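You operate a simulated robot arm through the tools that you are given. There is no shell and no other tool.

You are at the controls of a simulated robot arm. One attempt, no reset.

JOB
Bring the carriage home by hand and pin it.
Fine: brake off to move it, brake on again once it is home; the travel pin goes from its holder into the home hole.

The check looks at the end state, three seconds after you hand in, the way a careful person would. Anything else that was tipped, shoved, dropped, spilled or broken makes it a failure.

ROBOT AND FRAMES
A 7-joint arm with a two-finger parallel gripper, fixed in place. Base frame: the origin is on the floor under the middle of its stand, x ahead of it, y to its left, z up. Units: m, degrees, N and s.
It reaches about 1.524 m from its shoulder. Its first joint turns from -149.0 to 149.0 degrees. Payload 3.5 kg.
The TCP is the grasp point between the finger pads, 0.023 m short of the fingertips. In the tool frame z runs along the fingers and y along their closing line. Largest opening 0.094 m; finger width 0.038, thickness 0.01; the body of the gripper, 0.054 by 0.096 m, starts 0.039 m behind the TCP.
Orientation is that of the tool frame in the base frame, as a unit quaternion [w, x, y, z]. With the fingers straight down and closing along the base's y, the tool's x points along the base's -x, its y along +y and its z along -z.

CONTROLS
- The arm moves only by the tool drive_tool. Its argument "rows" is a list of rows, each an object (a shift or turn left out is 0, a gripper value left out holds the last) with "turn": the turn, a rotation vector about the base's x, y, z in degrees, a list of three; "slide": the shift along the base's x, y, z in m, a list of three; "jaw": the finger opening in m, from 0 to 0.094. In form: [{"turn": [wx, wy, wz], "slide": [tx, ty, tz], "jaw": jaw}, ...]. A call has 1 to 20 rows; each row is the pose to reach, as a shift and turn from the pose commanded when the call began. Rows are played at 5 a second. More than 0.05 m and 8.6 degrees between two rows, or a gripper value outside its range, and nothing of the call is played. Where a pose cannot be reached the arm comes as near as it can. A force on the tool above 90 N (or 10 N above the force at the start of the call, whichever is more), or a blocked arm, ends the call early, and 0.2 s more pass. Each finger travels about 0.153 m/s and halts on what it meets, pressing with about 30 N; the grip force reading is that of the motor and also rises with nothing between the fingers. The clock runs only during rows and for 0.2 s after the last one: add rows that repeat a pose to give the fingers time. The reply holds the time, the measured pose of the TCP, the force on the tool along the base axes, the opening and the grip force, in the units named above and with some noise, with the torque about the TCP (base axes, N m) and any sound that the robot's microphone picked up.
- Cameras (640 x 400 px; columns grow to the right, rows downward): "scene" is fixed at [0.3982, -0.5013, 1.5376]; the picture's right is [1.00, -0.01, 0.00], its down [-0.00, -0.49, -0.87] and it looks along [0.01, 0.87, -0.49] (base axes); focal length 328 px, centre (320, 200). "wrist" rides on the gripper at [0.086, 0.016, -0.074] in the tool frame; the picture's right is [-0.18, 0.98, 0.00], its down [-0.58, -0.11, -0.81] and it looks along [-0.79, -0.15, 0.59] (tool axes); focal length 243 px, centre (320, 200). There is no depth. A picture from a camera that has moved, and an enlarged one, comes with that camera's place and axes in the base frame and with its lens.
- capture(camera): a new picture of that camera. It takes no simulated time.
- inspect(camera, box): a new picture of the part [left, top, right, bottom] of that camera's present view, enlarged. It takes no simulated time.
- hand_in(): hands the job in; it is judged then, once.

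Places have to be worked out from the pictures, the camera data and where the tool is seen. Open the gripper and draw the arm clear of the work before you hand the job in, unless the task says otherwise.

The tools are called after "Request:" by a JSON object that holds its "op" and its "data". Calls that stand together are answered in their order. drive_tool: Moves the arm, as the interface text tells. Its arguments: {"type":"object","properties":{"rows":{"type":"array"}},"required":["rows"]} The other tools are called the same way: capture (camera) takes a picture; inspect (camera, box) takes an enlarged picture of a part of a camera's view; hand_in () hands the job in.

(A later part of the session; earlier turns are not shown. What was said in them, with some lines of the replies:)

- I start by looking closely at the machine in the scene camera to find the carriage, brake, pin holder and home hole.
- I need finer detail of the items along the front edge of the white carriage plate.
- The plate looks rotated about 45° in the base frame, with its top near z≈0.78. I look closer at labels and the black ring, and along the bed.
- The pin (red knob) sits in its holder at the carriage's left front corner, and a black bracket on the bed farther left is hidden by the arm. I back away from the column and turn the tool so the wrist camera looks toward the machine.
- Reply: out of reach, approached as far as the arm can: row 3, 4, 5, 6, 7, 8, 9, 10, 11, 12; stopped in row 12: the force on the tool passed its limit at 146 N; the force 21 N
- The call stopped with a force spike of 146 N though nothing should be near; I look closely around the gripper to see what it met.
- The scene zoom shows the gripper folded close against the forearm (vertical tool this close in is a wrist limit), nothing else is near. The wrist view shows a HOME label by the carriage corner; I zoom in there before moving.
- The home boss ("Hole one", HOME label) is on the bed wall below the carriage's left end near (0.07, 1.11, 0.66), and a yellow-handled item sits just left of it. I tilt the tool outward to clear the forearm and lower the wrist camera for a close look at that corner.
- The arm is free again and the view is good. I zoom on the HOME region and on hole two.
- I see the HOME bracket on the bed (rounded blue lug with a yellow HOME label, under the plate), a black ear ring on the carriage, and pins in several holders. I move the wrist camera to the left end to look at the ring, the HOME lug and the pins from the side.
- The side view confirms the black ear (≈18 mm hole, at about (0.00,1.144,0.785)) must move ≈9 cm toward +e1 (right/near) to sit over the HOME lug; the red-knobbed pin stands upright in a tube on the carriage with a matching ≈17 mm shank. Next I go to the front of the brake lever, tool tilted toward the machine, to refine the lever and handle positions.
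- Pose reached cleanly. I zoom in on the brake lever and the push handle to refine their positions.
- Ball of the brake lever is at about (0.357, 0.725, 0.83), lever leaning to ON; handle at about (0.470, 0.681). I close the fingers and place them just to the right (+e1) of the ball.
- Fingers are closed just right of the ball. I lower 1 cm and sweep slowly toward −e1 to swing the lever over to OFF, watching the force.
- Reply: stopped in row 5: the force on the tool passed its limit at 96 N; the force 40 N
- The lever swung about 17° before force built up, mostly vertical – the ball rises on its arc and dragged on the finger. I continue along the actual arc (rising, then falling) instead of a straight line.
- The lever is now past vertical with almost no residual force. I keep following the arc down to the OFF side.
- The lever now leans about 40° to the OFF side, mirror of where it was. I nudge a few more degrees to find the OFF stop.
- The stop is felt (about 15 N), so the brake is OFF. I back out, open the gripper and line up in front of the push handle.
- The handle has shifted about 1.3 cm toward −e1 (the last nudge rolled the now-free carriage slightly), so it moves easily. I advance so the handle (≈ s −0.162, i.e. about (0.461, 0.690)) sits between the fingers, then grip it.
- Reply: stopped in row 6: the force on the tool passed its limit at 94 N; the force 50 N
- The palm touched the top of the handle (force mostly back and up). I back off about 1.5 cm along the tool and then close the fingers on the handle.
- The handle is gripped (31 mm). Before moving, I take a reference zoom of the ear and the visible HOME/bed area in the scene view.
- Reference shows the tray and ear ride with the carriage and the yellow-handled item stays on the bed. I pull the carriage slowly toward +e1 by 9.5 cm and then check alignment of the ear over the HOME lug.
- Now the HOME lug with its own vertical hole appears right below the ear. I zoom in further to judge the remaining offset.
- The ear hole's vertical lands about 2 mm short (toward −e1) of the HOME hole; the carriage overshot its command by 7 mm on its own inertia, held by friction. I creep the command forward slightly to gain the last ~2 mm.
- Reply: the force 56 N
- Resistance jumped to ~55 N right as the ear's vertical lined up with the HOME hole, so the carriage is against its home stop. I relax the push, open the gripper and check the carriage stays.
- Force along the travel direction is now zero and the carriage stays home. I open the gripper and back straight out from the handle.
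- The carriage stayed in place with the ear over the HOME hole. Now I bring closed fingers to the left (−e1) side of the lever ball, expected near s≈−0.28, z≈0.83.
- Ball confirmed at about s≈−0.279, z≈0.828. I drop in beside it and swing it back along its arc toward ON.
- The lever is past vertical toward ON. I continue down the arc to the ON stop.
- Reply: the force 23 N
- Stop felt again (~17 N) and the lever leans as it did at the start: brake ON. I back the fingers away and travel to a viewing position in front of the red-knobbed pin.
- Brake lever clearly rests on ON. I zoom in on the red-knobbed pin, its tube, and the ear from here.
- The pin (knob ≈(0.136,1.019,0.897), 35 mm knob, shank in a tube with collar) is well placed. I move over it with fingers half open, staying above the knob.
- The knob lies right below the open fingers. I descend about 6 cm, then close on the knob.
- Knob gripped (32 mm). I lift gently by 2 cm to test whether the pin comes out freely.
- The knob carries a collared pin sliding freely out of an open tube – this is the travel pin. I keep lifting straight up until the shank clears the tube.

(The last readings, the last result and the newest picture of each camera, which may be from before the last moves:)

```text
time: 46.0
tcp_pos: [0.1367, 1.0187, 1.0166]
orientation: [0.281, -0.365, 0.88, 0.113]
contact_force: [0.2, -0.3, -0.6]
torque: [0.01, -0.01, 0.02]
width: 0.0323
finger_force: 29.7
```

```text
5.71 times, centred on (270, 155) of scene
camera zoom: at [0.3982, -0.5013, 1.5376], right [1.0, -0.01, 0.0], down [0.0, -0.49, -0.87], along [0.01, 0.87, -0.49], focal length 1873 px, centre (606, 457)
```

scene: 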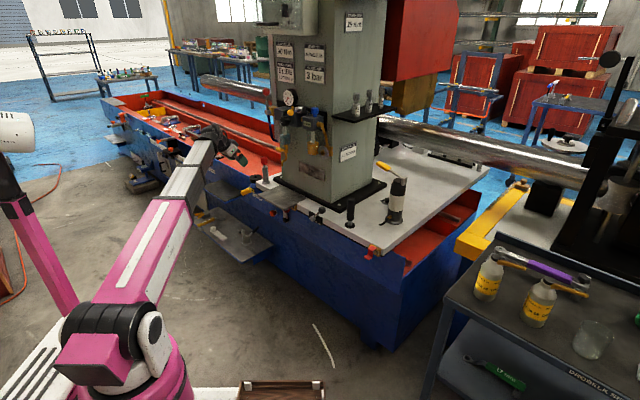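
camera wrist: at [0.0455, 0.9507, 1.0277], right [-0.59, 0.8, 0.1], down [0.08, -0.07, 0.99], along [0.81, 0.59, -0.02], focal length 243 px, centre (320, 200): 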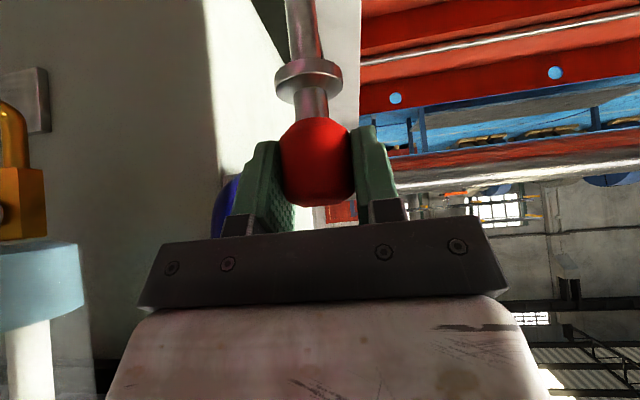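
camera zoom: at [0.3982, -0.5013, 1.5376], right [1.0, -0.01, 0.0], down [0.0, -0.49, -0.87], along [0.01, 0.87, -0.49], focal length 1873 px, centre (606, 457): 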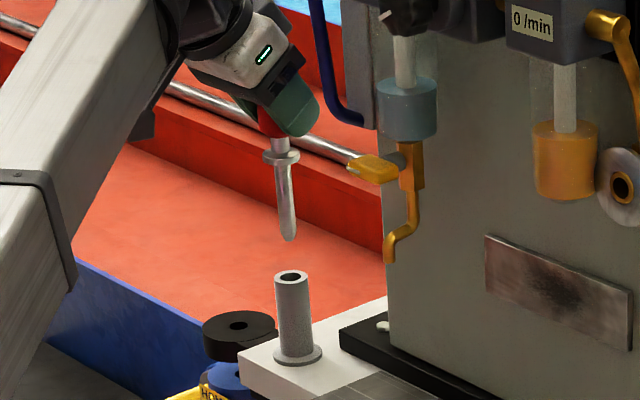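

The pin is out: collar plus ≈8 cm shank with a tapered tip. I zoom on the empty tube and the ear to measure the offset from tube hole to ear hole.

Request:
{"op": "inspect", "data": {"camera": "scene", "box": [252, 160, 280, 190]}}

Request:
{"op": "inspect", "data": {"camera": "scene", "box": [252, 160, 276, 178]}}

Request:
{"op": "inspect", "data": {"camera": "scene", "box": [256, 135, 280, 160]}}

```text
13.33 times, centred on (266, 175) of scene
camera zoom: at [0.3982, -0.5013, 1.5376], right [1.0, -0.01, 0.0], down [0.0, -0.49, -0.87], along [0.01, 0.87, -0.49], focal length 4370 px, centre (1040, 533)
```

zoom: 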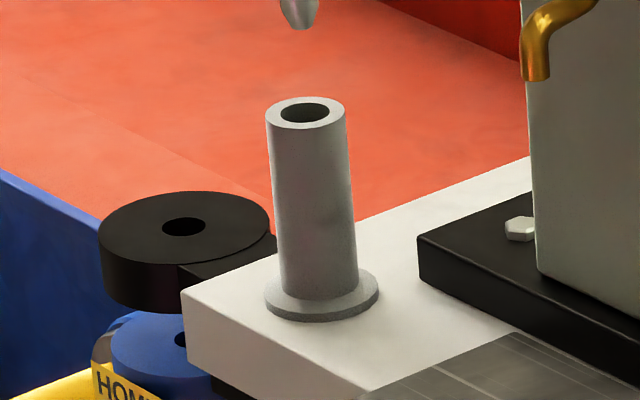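

```text
16.00 times, centred on (264, 169) of scene
camera zoom: at [0.3982, -0.5013, 1.5376], right [1.0, -0.01, 0.0], down [0.0, -0.49, -0.87], along [0.01, 0.87, -0.49], focal length 5244 px, centre (1216, 696)
```

zoom: 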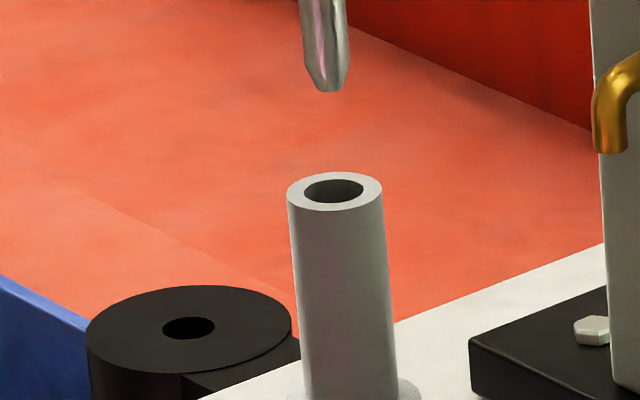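

```text
16.00 times, centred on (268, 148) of scene
camera zoom: at [0.3982, -0.5013, 1.5376], right [1.0, -0.01, 0.0], down [0.0, -0.49, -0.87], along [0.01, 0.87, -0.49], focal length 5244 px, centre (1152, 1040)
```

zoom: 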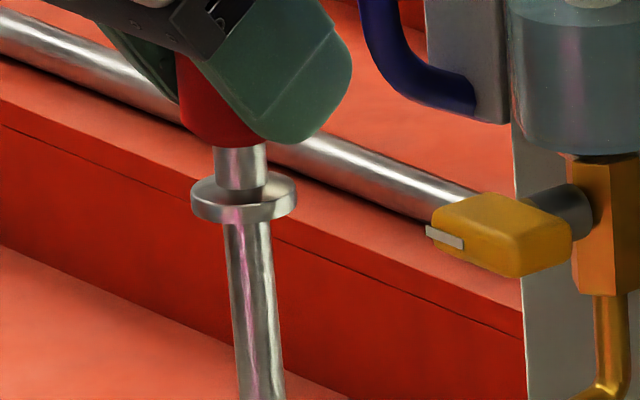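

Offset from tube to ear measures about 9 cm along −e1 with almost no cross offset; hole ≈18 mm, shank ≈15 mm with taper. I carry the pin across and lower it to about 2 cm above the ear.

Request:
{"op": "drive_tool", "data": {"rows": [{"slide": [-0.0161, 0.0156, 0.0]}, {"slide": [-0.0322, 0.0311, 0.0]}, {"slide": [-0.0482, 0.0467, 0.0]}, {"slide": [-0.0643, 0.0622, 0.0]}, {"slide": [-0.0643, 0.0622, -0.02]}, {"slide": [-0.0643, 0.0622, -0.04]}, {"slide": [-0.0643, 0.0622, -0.06]}, {"slide": [-0.0643, 0.0622, -0.075]}, {"slide": [-0.0643, 0.0622, -0.075]}]}}

Request:
{"op": "inspect", "data": {"camera": "scene", "box": [245, 155, 275, 190]}}

Request:
{"op": "capture", "data": {"camera": "wrist"}}

```text
time: 48.0
tcp_pos: [0.0731, 1.082, 0.9427]
orientation: [0.282, -0.363, 0.881, 0.112]
contact_force: [0.3, -0.3, -1.1]
torque: [-0.03, 0.01, -0.02]
width: 0.0319
finger_force: 29.6
```

```text
11.43 times, centred on (260, 172) of scene
camera zoom: at [0.3982, -0.5013, 1.5376], right [1.0, -0.01, 0.0], down [0.0, -0.49, -0.87], along [0.01, 0.87, -0.49], focal length 3746 px, centre (1006, 514)
```

zoom: 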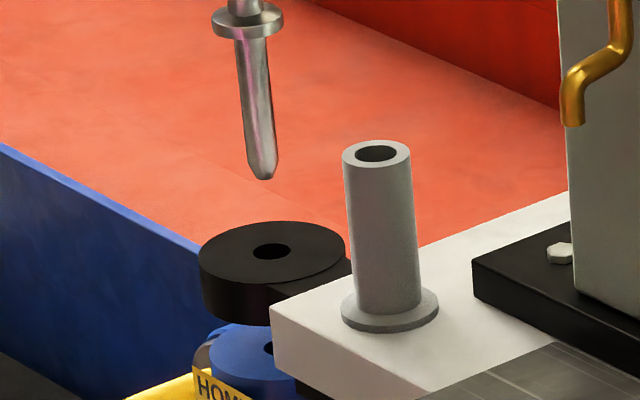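

```text
taken
camera wrist: at [-0.0191, 1.0137, 0.9528], right [-0.59, 0.8, 0.1], down [0.08, -0.07, 0.99], along [0.81, 0.59, -0.02], focal length 243 px, centre (320, 200)
```

wrist: 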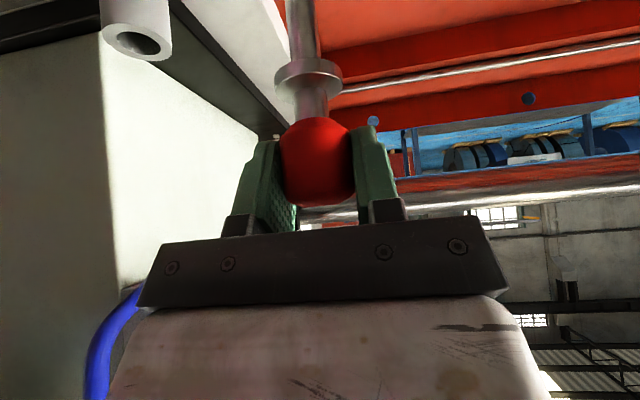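

In the scene view the tip's vertical lands exactly on the ear hole. I lower another 2.5 cm and check again just above the hole.

Request:
{"op": "drive_tool", "data": {"rows": [{"slide": [0, 0, -0.01]}, {"slide": [0, 0, -0.02]}, {"slide": [0, 0, -0.026]}, {"slide": [0, 0, -0.026]}]}}

Request:
{"op": "inspect", "data": {"camera": "scene", "box": [252, 165, 272, 185]}}

Request:
{"op": "capture", "data": {"camera": "wrist"}}

```text
time: 49.0
tcp_pos: [0.073, 1.0822, 0.9158]
orientation: [0.281, -0.365, 0.88, 0.113]
contact_force: [1.0, -0.3, -1.2]
torque: [0.03, -0.01, -0.02]
width: 0.032
finger_force: 29.5
```

```text
16.00 times, centred on (262, 175) of scene
camera zoom: at [0.3982, -0.5013, 1.5376], right [1.0, -0.01, 0.0], down [0.0, -0.49, -0.87], along [0.01, 0.87, -0.49], focal length 5244 px, centre (1248, 600)
```

zoom: 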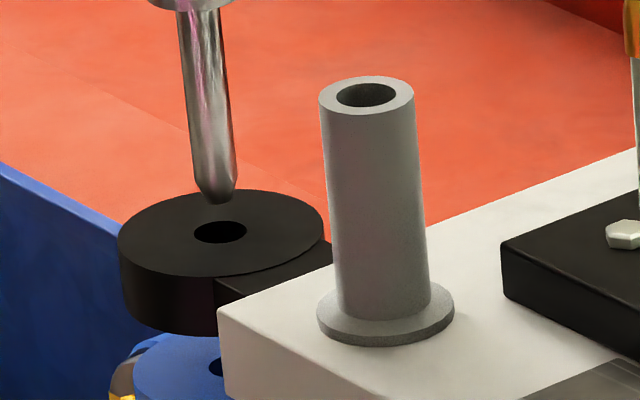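

```text
taken
camera wrist: at [-0.0191, 1.0136, 0.9267], right [-0.59, 0.8, 0.1], down [0.08, -0.07, 0.99], along [0.81, 0.59, -0.02], focal length 243 px, centre (320, 200)
```

wrist: 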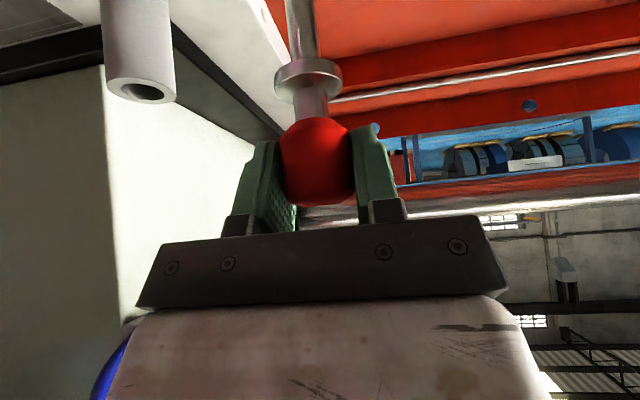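

Tip is right above the hole laterally; I go down in small steps to confirm the depth direction, watching force.

Request:
{"op": "drive_tool", "data": {"rows": [{"slide": [0, 0, -0.003]}, {"slide": [0, 0, -0.006]}, {"slide": [0, 0, -0.006]}]}}

Request:
{"op": "inspect", "data": {"camera": "scene", "box": [252, 165, 272, 185]}}

```text
time: 49.8
tcp_pos: [0.0726, 1.0823, 0.9099]
orientation: [0.281, -0.365, 0.88, 0.113]
contact_force: [0.1, -0.7, -1.1]
torque: [0.06, -0.02, -0.03]
width: 0.0321
finger_force: 30.5
```

```text
16.00 times, centred on (262, 175) of scene
camera zoom: at [0.3982, -0.5013, 1.5376], right [1.0, -0.01, 0.0], down [0.0, -0.49, -0.87], along [0.01, 0.87, -0.49], focal length 5244 px, centre (1248, 600)
```

zoom: 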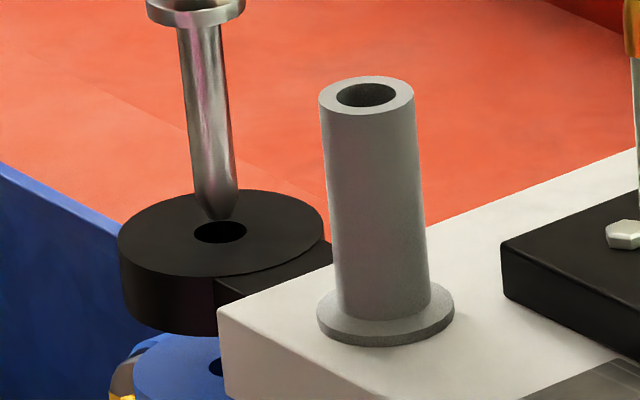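

Still no contact and the tip is tracking into the hole. I continue down 6 mm more.

Request:
{"op": "drive_tool", "data": {"rows": [{"slide": [0, 0, -0.002]}, {"slide": [0, 0, -0.004]}, {"slide": [0, 0, -0.006]}, {"slide": [0, 0, -0.006]}]}}

Request:
{"op": "inspect", "data": {"camera": "scene", "box": [252, 165, 272, 185]}}

```text
time: 50.8
tcp_pos: [0.0719, 1.0808, 0.9044]
orientation: [0.282, -0.365, 0.88, 0.113]
contact_force: [-0.2, 0.0, -1.0]
torque: [0.0, -0.03, -0.01]
width: 0.0324
finger_force: 30.0
```

```text
16.00 times, centred on (262, 175) of scene
camera zoom: at [0.3982, -0.5013, 1.5376], right [1.0, -0.01, 0.0], down [0.0, -0.49, -0.87], along [0.01, 0.87, -0.49], focal length 5244 px, centre (1248, 600)
```

zoom: 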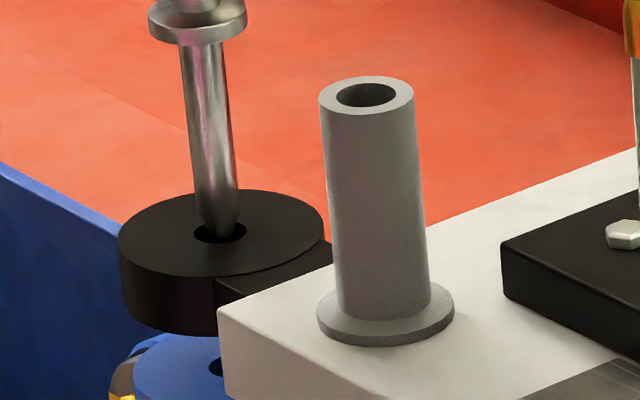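

The tip sits centred inside the ear hole with no contact force. I continue lowering in small steps through the ear.

Request:
{"op": "drive_tool", "data": {"rows": [{"slide": [0, 0, -0.003]}, {"slide": [0, 0, -0.006]}, {"slide": [0, 0, -0.009]}, {"slide": [0, 0, -0.012]}, {"slide": [0, 0, -0.015]}, {"slide": [0, 0, -0.015]}]}}

Request:
{"op": "inspect", "data": {"camera": "scene", "box": [252, 165, 272, 185]}}

```text
time: 52.2
tcp_pos: [0.0725, 1.0815, 0.8892]
orientation: [0.281, -0.364, 0.881, 0.112]
contact_force: [-4.7, 4.7, 0.6]
torque: [0.47, 0.54, -0.01]
width: 0.032
finger_force: 30.1
```

```text
16.00 times, centred on (262, 175) of scene
camera zoom: at [0.3982, -0.5013, 1.5376], right [1.0, -0.01, 0.0], down [0.0, -0.49, -0.87], along [0.01, 0.87, -0.49], focal length 5244 px, centre (1248, 600)
```

zoom: 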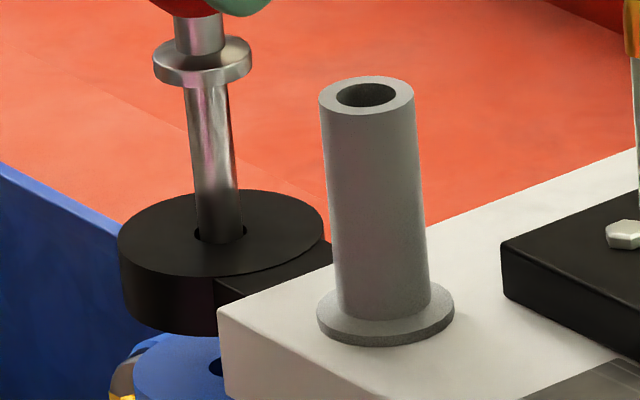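

A small 6 N side load points to the pin touching the +e1 side of the hole; I shift 1 mm toward −e1 and keep lowering.

Request:
{"op": "drive_tool", "data": {"rows": [{"slide": [-0.0008, 0.0008, 0.0]}, {"slide": [-0.0008, 0.0008, -0.004]}, {"slide": [-0.0008, 0.0008, -0.008]}, {"slide": [-0.0008, 0.0008, -0.012]}, {"slide": [-0.0008, 0.0008, -0.016]}, {"slide": [-0.0008, 0.0008, -0.02]}, {"slide": [-0.0008, 0.0008, -0.024]}, {"slide": [-0.0008, 0.0008, -0.024]}]}}

Request:
{"op": "inspect", "data": {"camera": "scene", "box": [252, 165, 272, 185]}}

```text
time: 54.0
tcp_pos: [0.0716, 1.0822, 0.8642]
orientation: [0.281, -0.365, 0.88, 0.112]
contact_force: [-0.2, -1.3, -0.9]
torque: [-0.03, 0.01, 0.02]
width: 0.0322
finger_force: 29.4
```

```text
16.00 times, centred on (262, 175) of scene
camera zoom: at [0.3982, -0.5013, 1.5376], right [1.0, -0.01, 0.0], down [0.0, -0.49, -0.87], along [0.01, 0.87, -0.49], focal length 5244 px, centre (1248, 600)
```

zoom: 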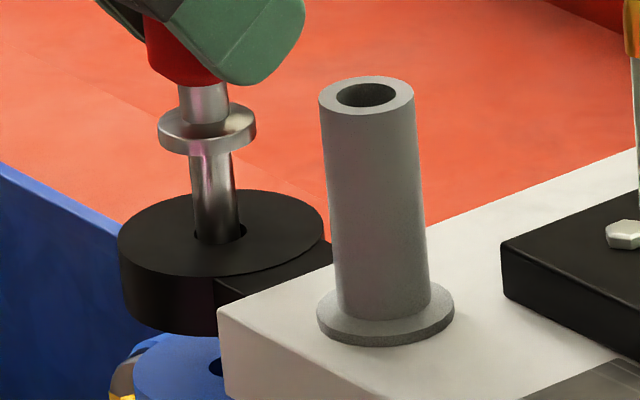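

No side load now. I keep lowering toward the HOME lug hole, 2 cm in small steps.

Request:
{"op": "drive_tool", "data": {"rows": [{"slide": [0, 0, -0.003]}, {"slide": [0, 0, -0.006]}, {"slide": [0, 0, -0.009]}, {"slide": [0, 0, -0.012]}, {"slide": [0, 0, -0.015]}, {"slide": [0, 0, -0.018]}, {"slide": [0, 0, -0.02]}, {"slide": [0, 0, -0.02]}]}}

Request:
{"op": "inspect", "data": {"camera": "scene", "box": [250, 165, 272, 190]}}

```text
time: 55.8
tcp_pos: [0.071, 1.0835, 0.8453]
orientation: [0.281, -0.366, 0.88, 0.112]
contact_force: [0.7, 0.2, -1.1]
torque: [-0.01, -0.01, 0.01]
width: 0.0321
finger_force: 29.8
```

```text
16.00 times, centred on (261, 178) of scene
camera zoom: at [0.3982, -0.5013, 1.5376], right [1.0, -0.01, 0.0], down [0.0, -0.49, -0.87], along [0.01, 0.87, -0.49], focal length 5244 px, centre (1264, 560)
```

zoom: 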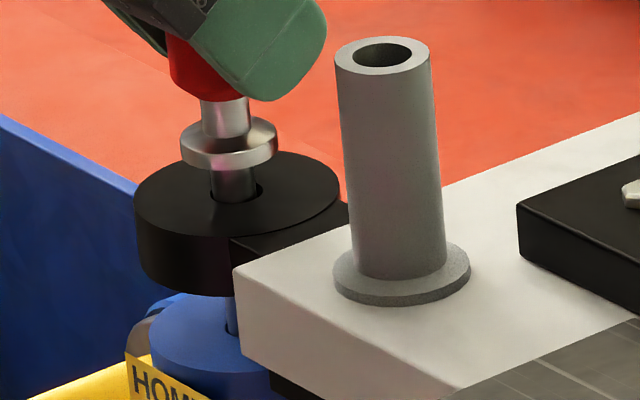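

The shank is now visible passing into the HOME lug with no force. I lower the last centimetre until the collar seats.

Request:
{"op": "drive_tool", "data": {"rows": [{"slide": [0, 0, -0.002]}, {"slide": [0, 0, -0.004]}, {"slide": [0, 0, -0.006]}, {"slide": [0, 0, -0.008]}, {"slide": [0, 0, -0.008]}]}}

Request:
{"op": "inspect", "data": {"camera": "scene", "box": [250, 165, 272, 190]}}

```text
time: 57.0
tcp_pos: [0.0727, 1.0829, 0.8373]
orientation: [0.281, -0.365, 0.88, 0.113]
contact_force: [0.9, -0.5, -0.9]
torque: [0.02, -0.02, -0.04]
width: 0.0322
finger_force: 30.0
```

```text
16.00 times, centred on (261, 178) of scene
camera zoom: at [0.3982, -0.5013, 1.5376], right [1.0, -0.01, 0.0], down [0.0, -0.49, -0.87], along [0.01, 0.87, -0.49], focal length 5244 px, centre (1264, 560)
```

zoom: 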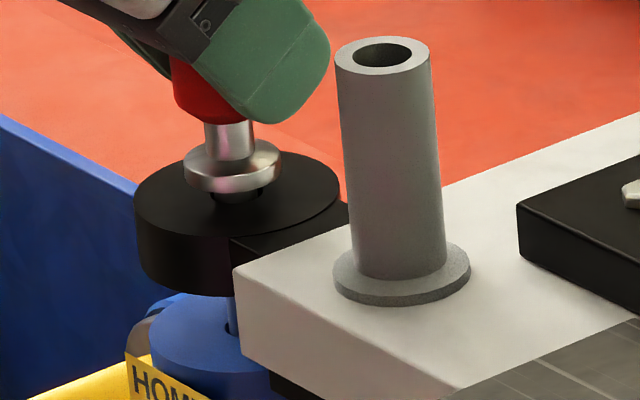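

A few millimetres remain under the collar. I ease down a bit more until contact registers.

Request:
{"op": "drive_tool", "data": {"rows": [{"slide": [0, 0, -0.001]}, {"slide": [0, 0, -0.002]}, {"slide": [0, 0, -0.003]}, {"slide": [0, 0, -0.004]}, {"slide": [0, 0, -0.005]}, {"slide": [0, 0, -0.005]}]}}

Request:
{"op": "inspect", "data": {"camera": "scene", "box": [250, 165, 272, 190]}}

```text
time: 58.4
tcp_pos: [0.072, 1.0831, 0.8321]
orientation: [0.281, -0.365, 0.88, 0.112]
contact_force: [0.3, 0.3, -1.8]
torque: [0.07, 0.07, 0.0]
width: 0.0323
finger_force: 30.0
```

```text
16.00 times, centred on (261, 178) of scene
camera zoom: at [0.3982, -0.5013, 1.5376], right [1.0, -0.01, 0.0], down [0.0, -0.49, -0.87], along [0.01, 0.87, -0.49], focal length 5244 px, centre (1264, 560)
```

zoom: 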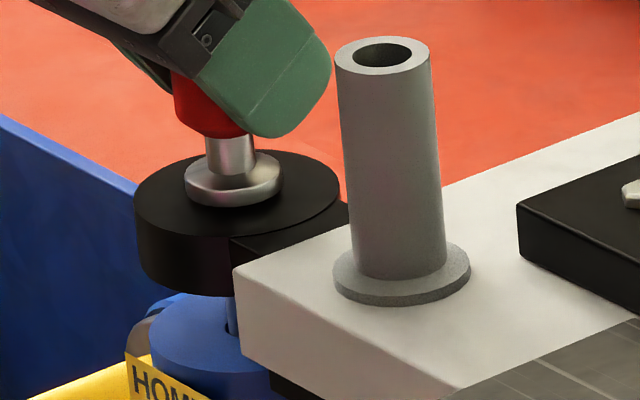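

The collar is practically on the ear. I press 2 mm more to seat it and then open the fingers.

Request:
{"op": "drive_tool", "data": {"rows": [{"slide": [0, 0, -0.001]}, {"slide": [0, 0, -0.002]}, {"slide": [0, 0, -0.003]}, {"slide": [0, 0, -0.003]}]}}

Request:
{"op": "inspect", "data": {"camera": "scene", "box": [250, 165, 272, 190]}}

```text
time: 59.4
tcp_pos: [0.0721, 1.0819, 0.8314]
orientation: [0.282, -0.365, 0.88, 0.113]
contact_force: [-2.4, -1.2, 22.5]
torque: [-0.26, 0.01, -0.04]
width: 0.0321
finger_force: 30.2
```

```text
16.00 times, centred on (261, 178) of scene
camera zoom: at [0.3982, -0.5013, 1.5376], right [1.0, -0.01, 0.0], down [0.0, -0.49, -0.87], along [0.01, 0.87, -0.49], focal length 5244 px, centre (1264, 560)
```

zoom: 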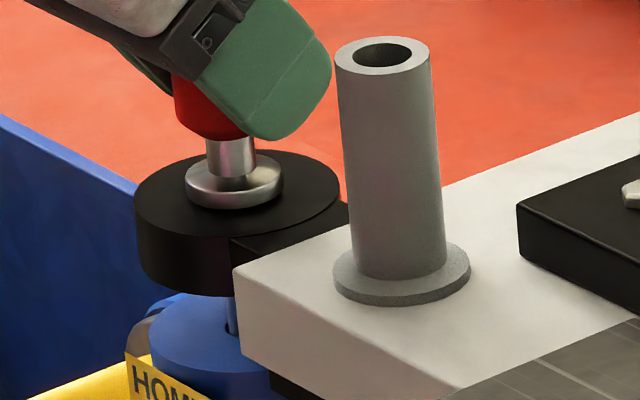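

The collar is seated (22 N reaction). I relieve the load, open the fingers, lift straight up and back away.

Request:
{"op": "drive_tool", "data": {"rows": [{"slide": [0, 0, 0.002]}, {"slide": [0, 0, 0.002], "jaw": 0.045}, {"slide": [0, 0, 0.002], "jaw": 0.06}, {"slide": [0, 0, 0.002], "jaw": 0.06}, {"slide": [0, 0, 0.02]}, {"slide": [0, 0, 0.045]}, {"slide": [0, 0, 0.075]}, {"slide": [0, 0, 0.1]}, {"slide": [-0.03, -0.03, 0.11]}, {"slide": [-0.06, -0.06, 0.12]}, {"slide": [-0.09, -0.09, 0.12]}, {"slide": [-0.12, -0.12, 0.12]}, {"slide": [-0.14, -0.14, 0.12]}]}}

Request:
{"op": "capture", "data": {"camera": "scene"}}

Request:
{"op": "inspect", "data": {"camera": "scene", "box": [245, 155, 285, 195]}}

Request:
{"op": "capture", "data": {"camera": "wrist"}}

```text
time: 62.2
tcp_pos: [-0.0683, 0.9417, 0.9494]
orientation: [0.282, -0.364, 0.881, 0.112]
contact_force: [-0.3, -0.4, -0.1]
torque: [-0.01, 0.02, -0.02]
width: 0.0602
finger_force: 0.1
```

```text
taken
```

scene: 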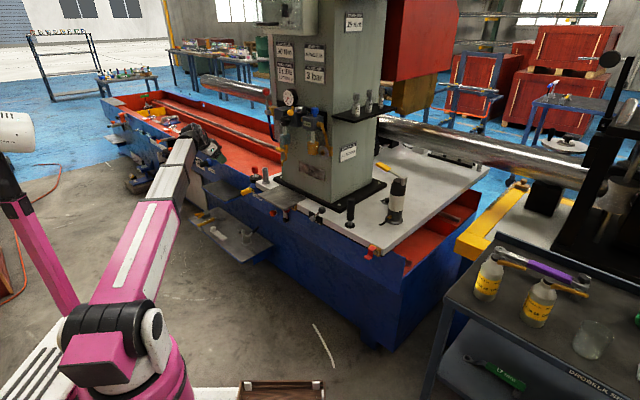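

```text
10.00 times, centred on (265, 175) of scene
camera zoom: at [0.3982, -0.5013, 1.5376], right [1.0, -0.01, 0.0], down [0.0, -0.49, -0.87], along [0.01, 0.87, -0.49], focal length 3277 px, centre (870, 450)
```

zoom: 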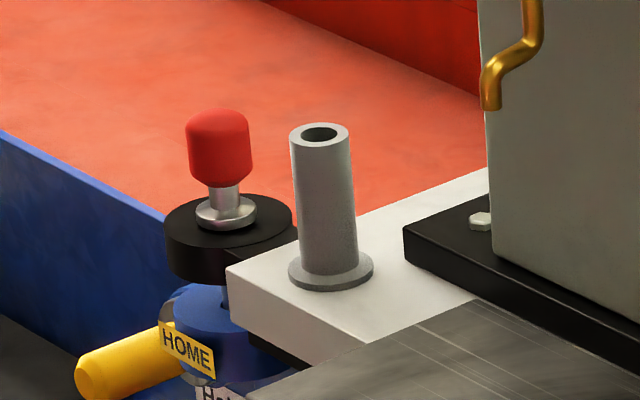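

```text
taken
camera wrist: at [-0.1607, 0.8739, 0.9607], right [-0.59, 0.8, 0.1], down [0.08, -0.07, 0.99], along [0.81, 0.59, -0.02], focal length 243 px, centre (320, 200)
```

wrist: 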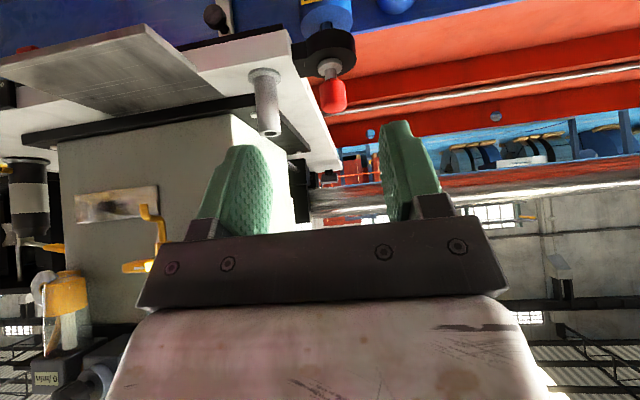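

The pin stands seated through the ear into the HOME lug. I draw the arm farther clear with the gripper open and then verify brake, pin and surroundings.

Request:
{"op": "drive_tool", "data": {"rows": [{"slide": [-0.025, -0.025, 0.01], "jaw": 0.094}, {"slide": [-0.05, -0.05, 0.02]}, {"slide": [-0.075, -0.075, 0.03]}, {"slide": [-0.1, -0.08, 0.04]}, {"slide": [-0.1, -0.08, 0.04]}]}}

Request:
{"op": "inspect", "data": {"camera": "scene", "box": [280, 170, 370, 240]}}

Request:
{"op": "inspect", "data": {"camera": "scene", "box": [180, 150, 300, 270]}}

Request:
{"op": "inspect", "data": {"camera": "scene", "box": [340, 130, 500, 270]}}

Request:
{"op": "inspect", "data": {"camera": "scene", "box": [250, 60, 390, 160]}}

Request:
{"op": "capture", "data": {"camera": "wrist"}}

```text
time: 63.4
tcp_pos: [-0.1682, 0.8623, 0.9896]
orientation: [0.281, -0.364, 0.881, 0.112]
contact_force: [-0.1, -0.5, 0.7]
torque: [-0.03, 0.0, -0.01]
width: 0.0938
finger_force: 0.1
```

```text
5.71 times, centred on (325, 205) of scene
camera zoom: at [0.3982, -0.5013, 1.5376], right [1.0, -0.01, 0.0], down [0.0, -0.49, -0.87], along [0.01, 0.87, -0.49], focal length 1873 px, centre (291, 171)
```

zoom: 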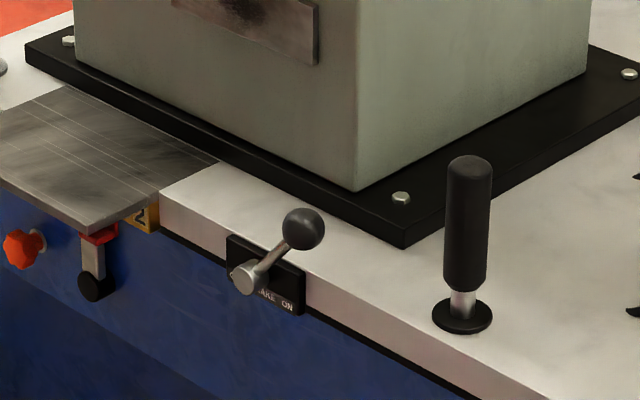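

```text
3.33 times, centred on (240, 210) of scene
camera zoom: at [0.3982, -0.5013, 1.5376], right [1.0, -0.01, 0.0], down [0.0, -0.49, -0.87], along [0.01, 0.87, -0.49], focal length 1092 px, centre (587, 167)
```

zoom: 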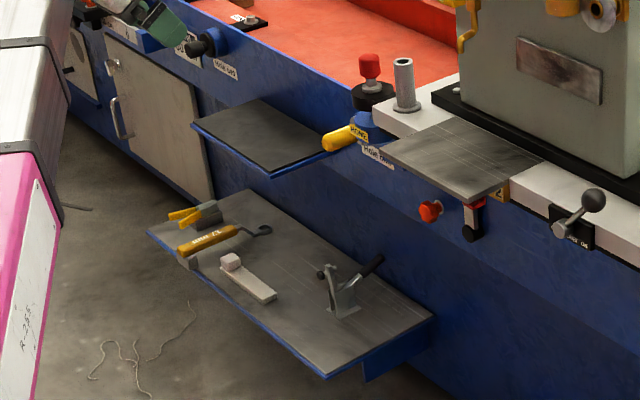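

```text
2.86 times, centred on (420, 200) of scene
camera zoom: at [0.3982, -0.5013, 1.5376], right [1.0, -0.01, 0.0], down [0.0, -0.49, -0.87], along [0.01, 0.87, -0.49], focal length 936 px, centre (34, 200)
```

zoom: 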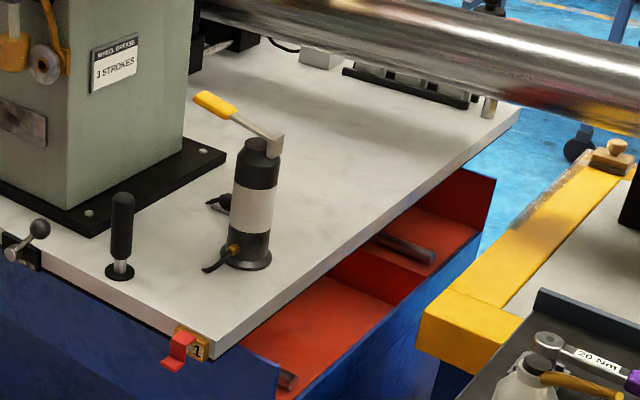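

```text
4.00 times, centred on (320, 110) of scene
camera zoom: at [0.3982, -0.5013, 1.5376], right [1.0, -0.01, 0.0], down [0.0, -0.49, -0.87], along [0.01, 0.87, -0.49], focal length 1311 px, centre (320, 560)
```

zoom: 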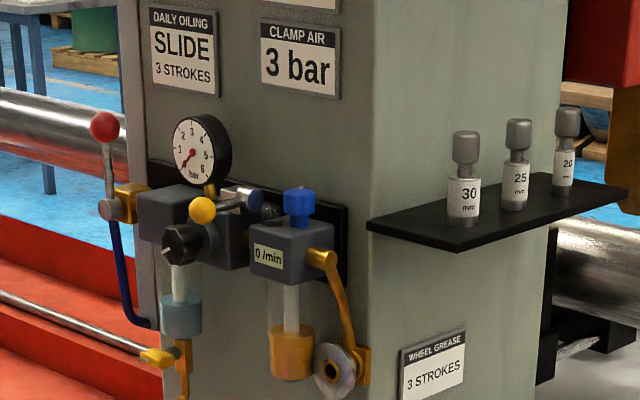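

```text
taken
camera wrist: at [-0.2607, 0.794, 1.0003], right [-0.59, 0.8, 0.1], down [0.08, -0.07, 0.99], along [0.81, 0.59, -0.02], focal length 243 px, centre (320, 200)
```

wrist: 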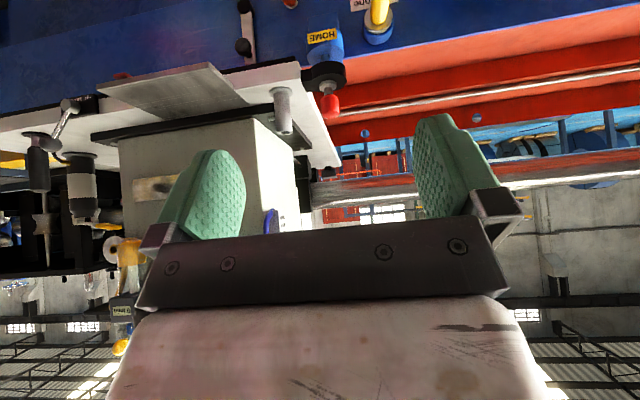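

All checks pass: the pin is seated through the ear into the HOME lug, the brake lever rests on ON, the gauges, grease gun and shelf tools stand undisturbed, and the open gripper is clear of the work. I hand the job in.

Request:
{"op": "hand_in", "data": {}}

```text
The job is handed in.
```

The carriage is home and pinned, the brake is back on, and I have handed the job in. I don't have the check's verdict.

- **Brake:** I swung the lever to OFF to move the carriage and back to ON afterwards. At ON it resisted with about 17 N, and in the last picture it leans to the ON side as it did at the start.
- **Carriage:** I pulled it by the black handle about 10 cm, until it came up against what I took to be its home stop. It had first rolled about 1 cm the wrong way while I was freeing the brake.
- **Pin:** The travel pin is the one with the red knob. I lifted it out of its tube on the carriage and lowered it through the black ring into the lug labelled HOME until its collar seated.
- **Forces:** Three moves stopped on the force limit:
    - 146 N at the start, when I think the gripper met the arm itself.
    - 96 N when I first pushed the brake lever.
    - 94 N when the palm touched the top of the handle.
- **Surroundings:** In the last pictures the items I could see on the machine, the plate and the lower shelf stand as before. The gripper is open and clear of the work.
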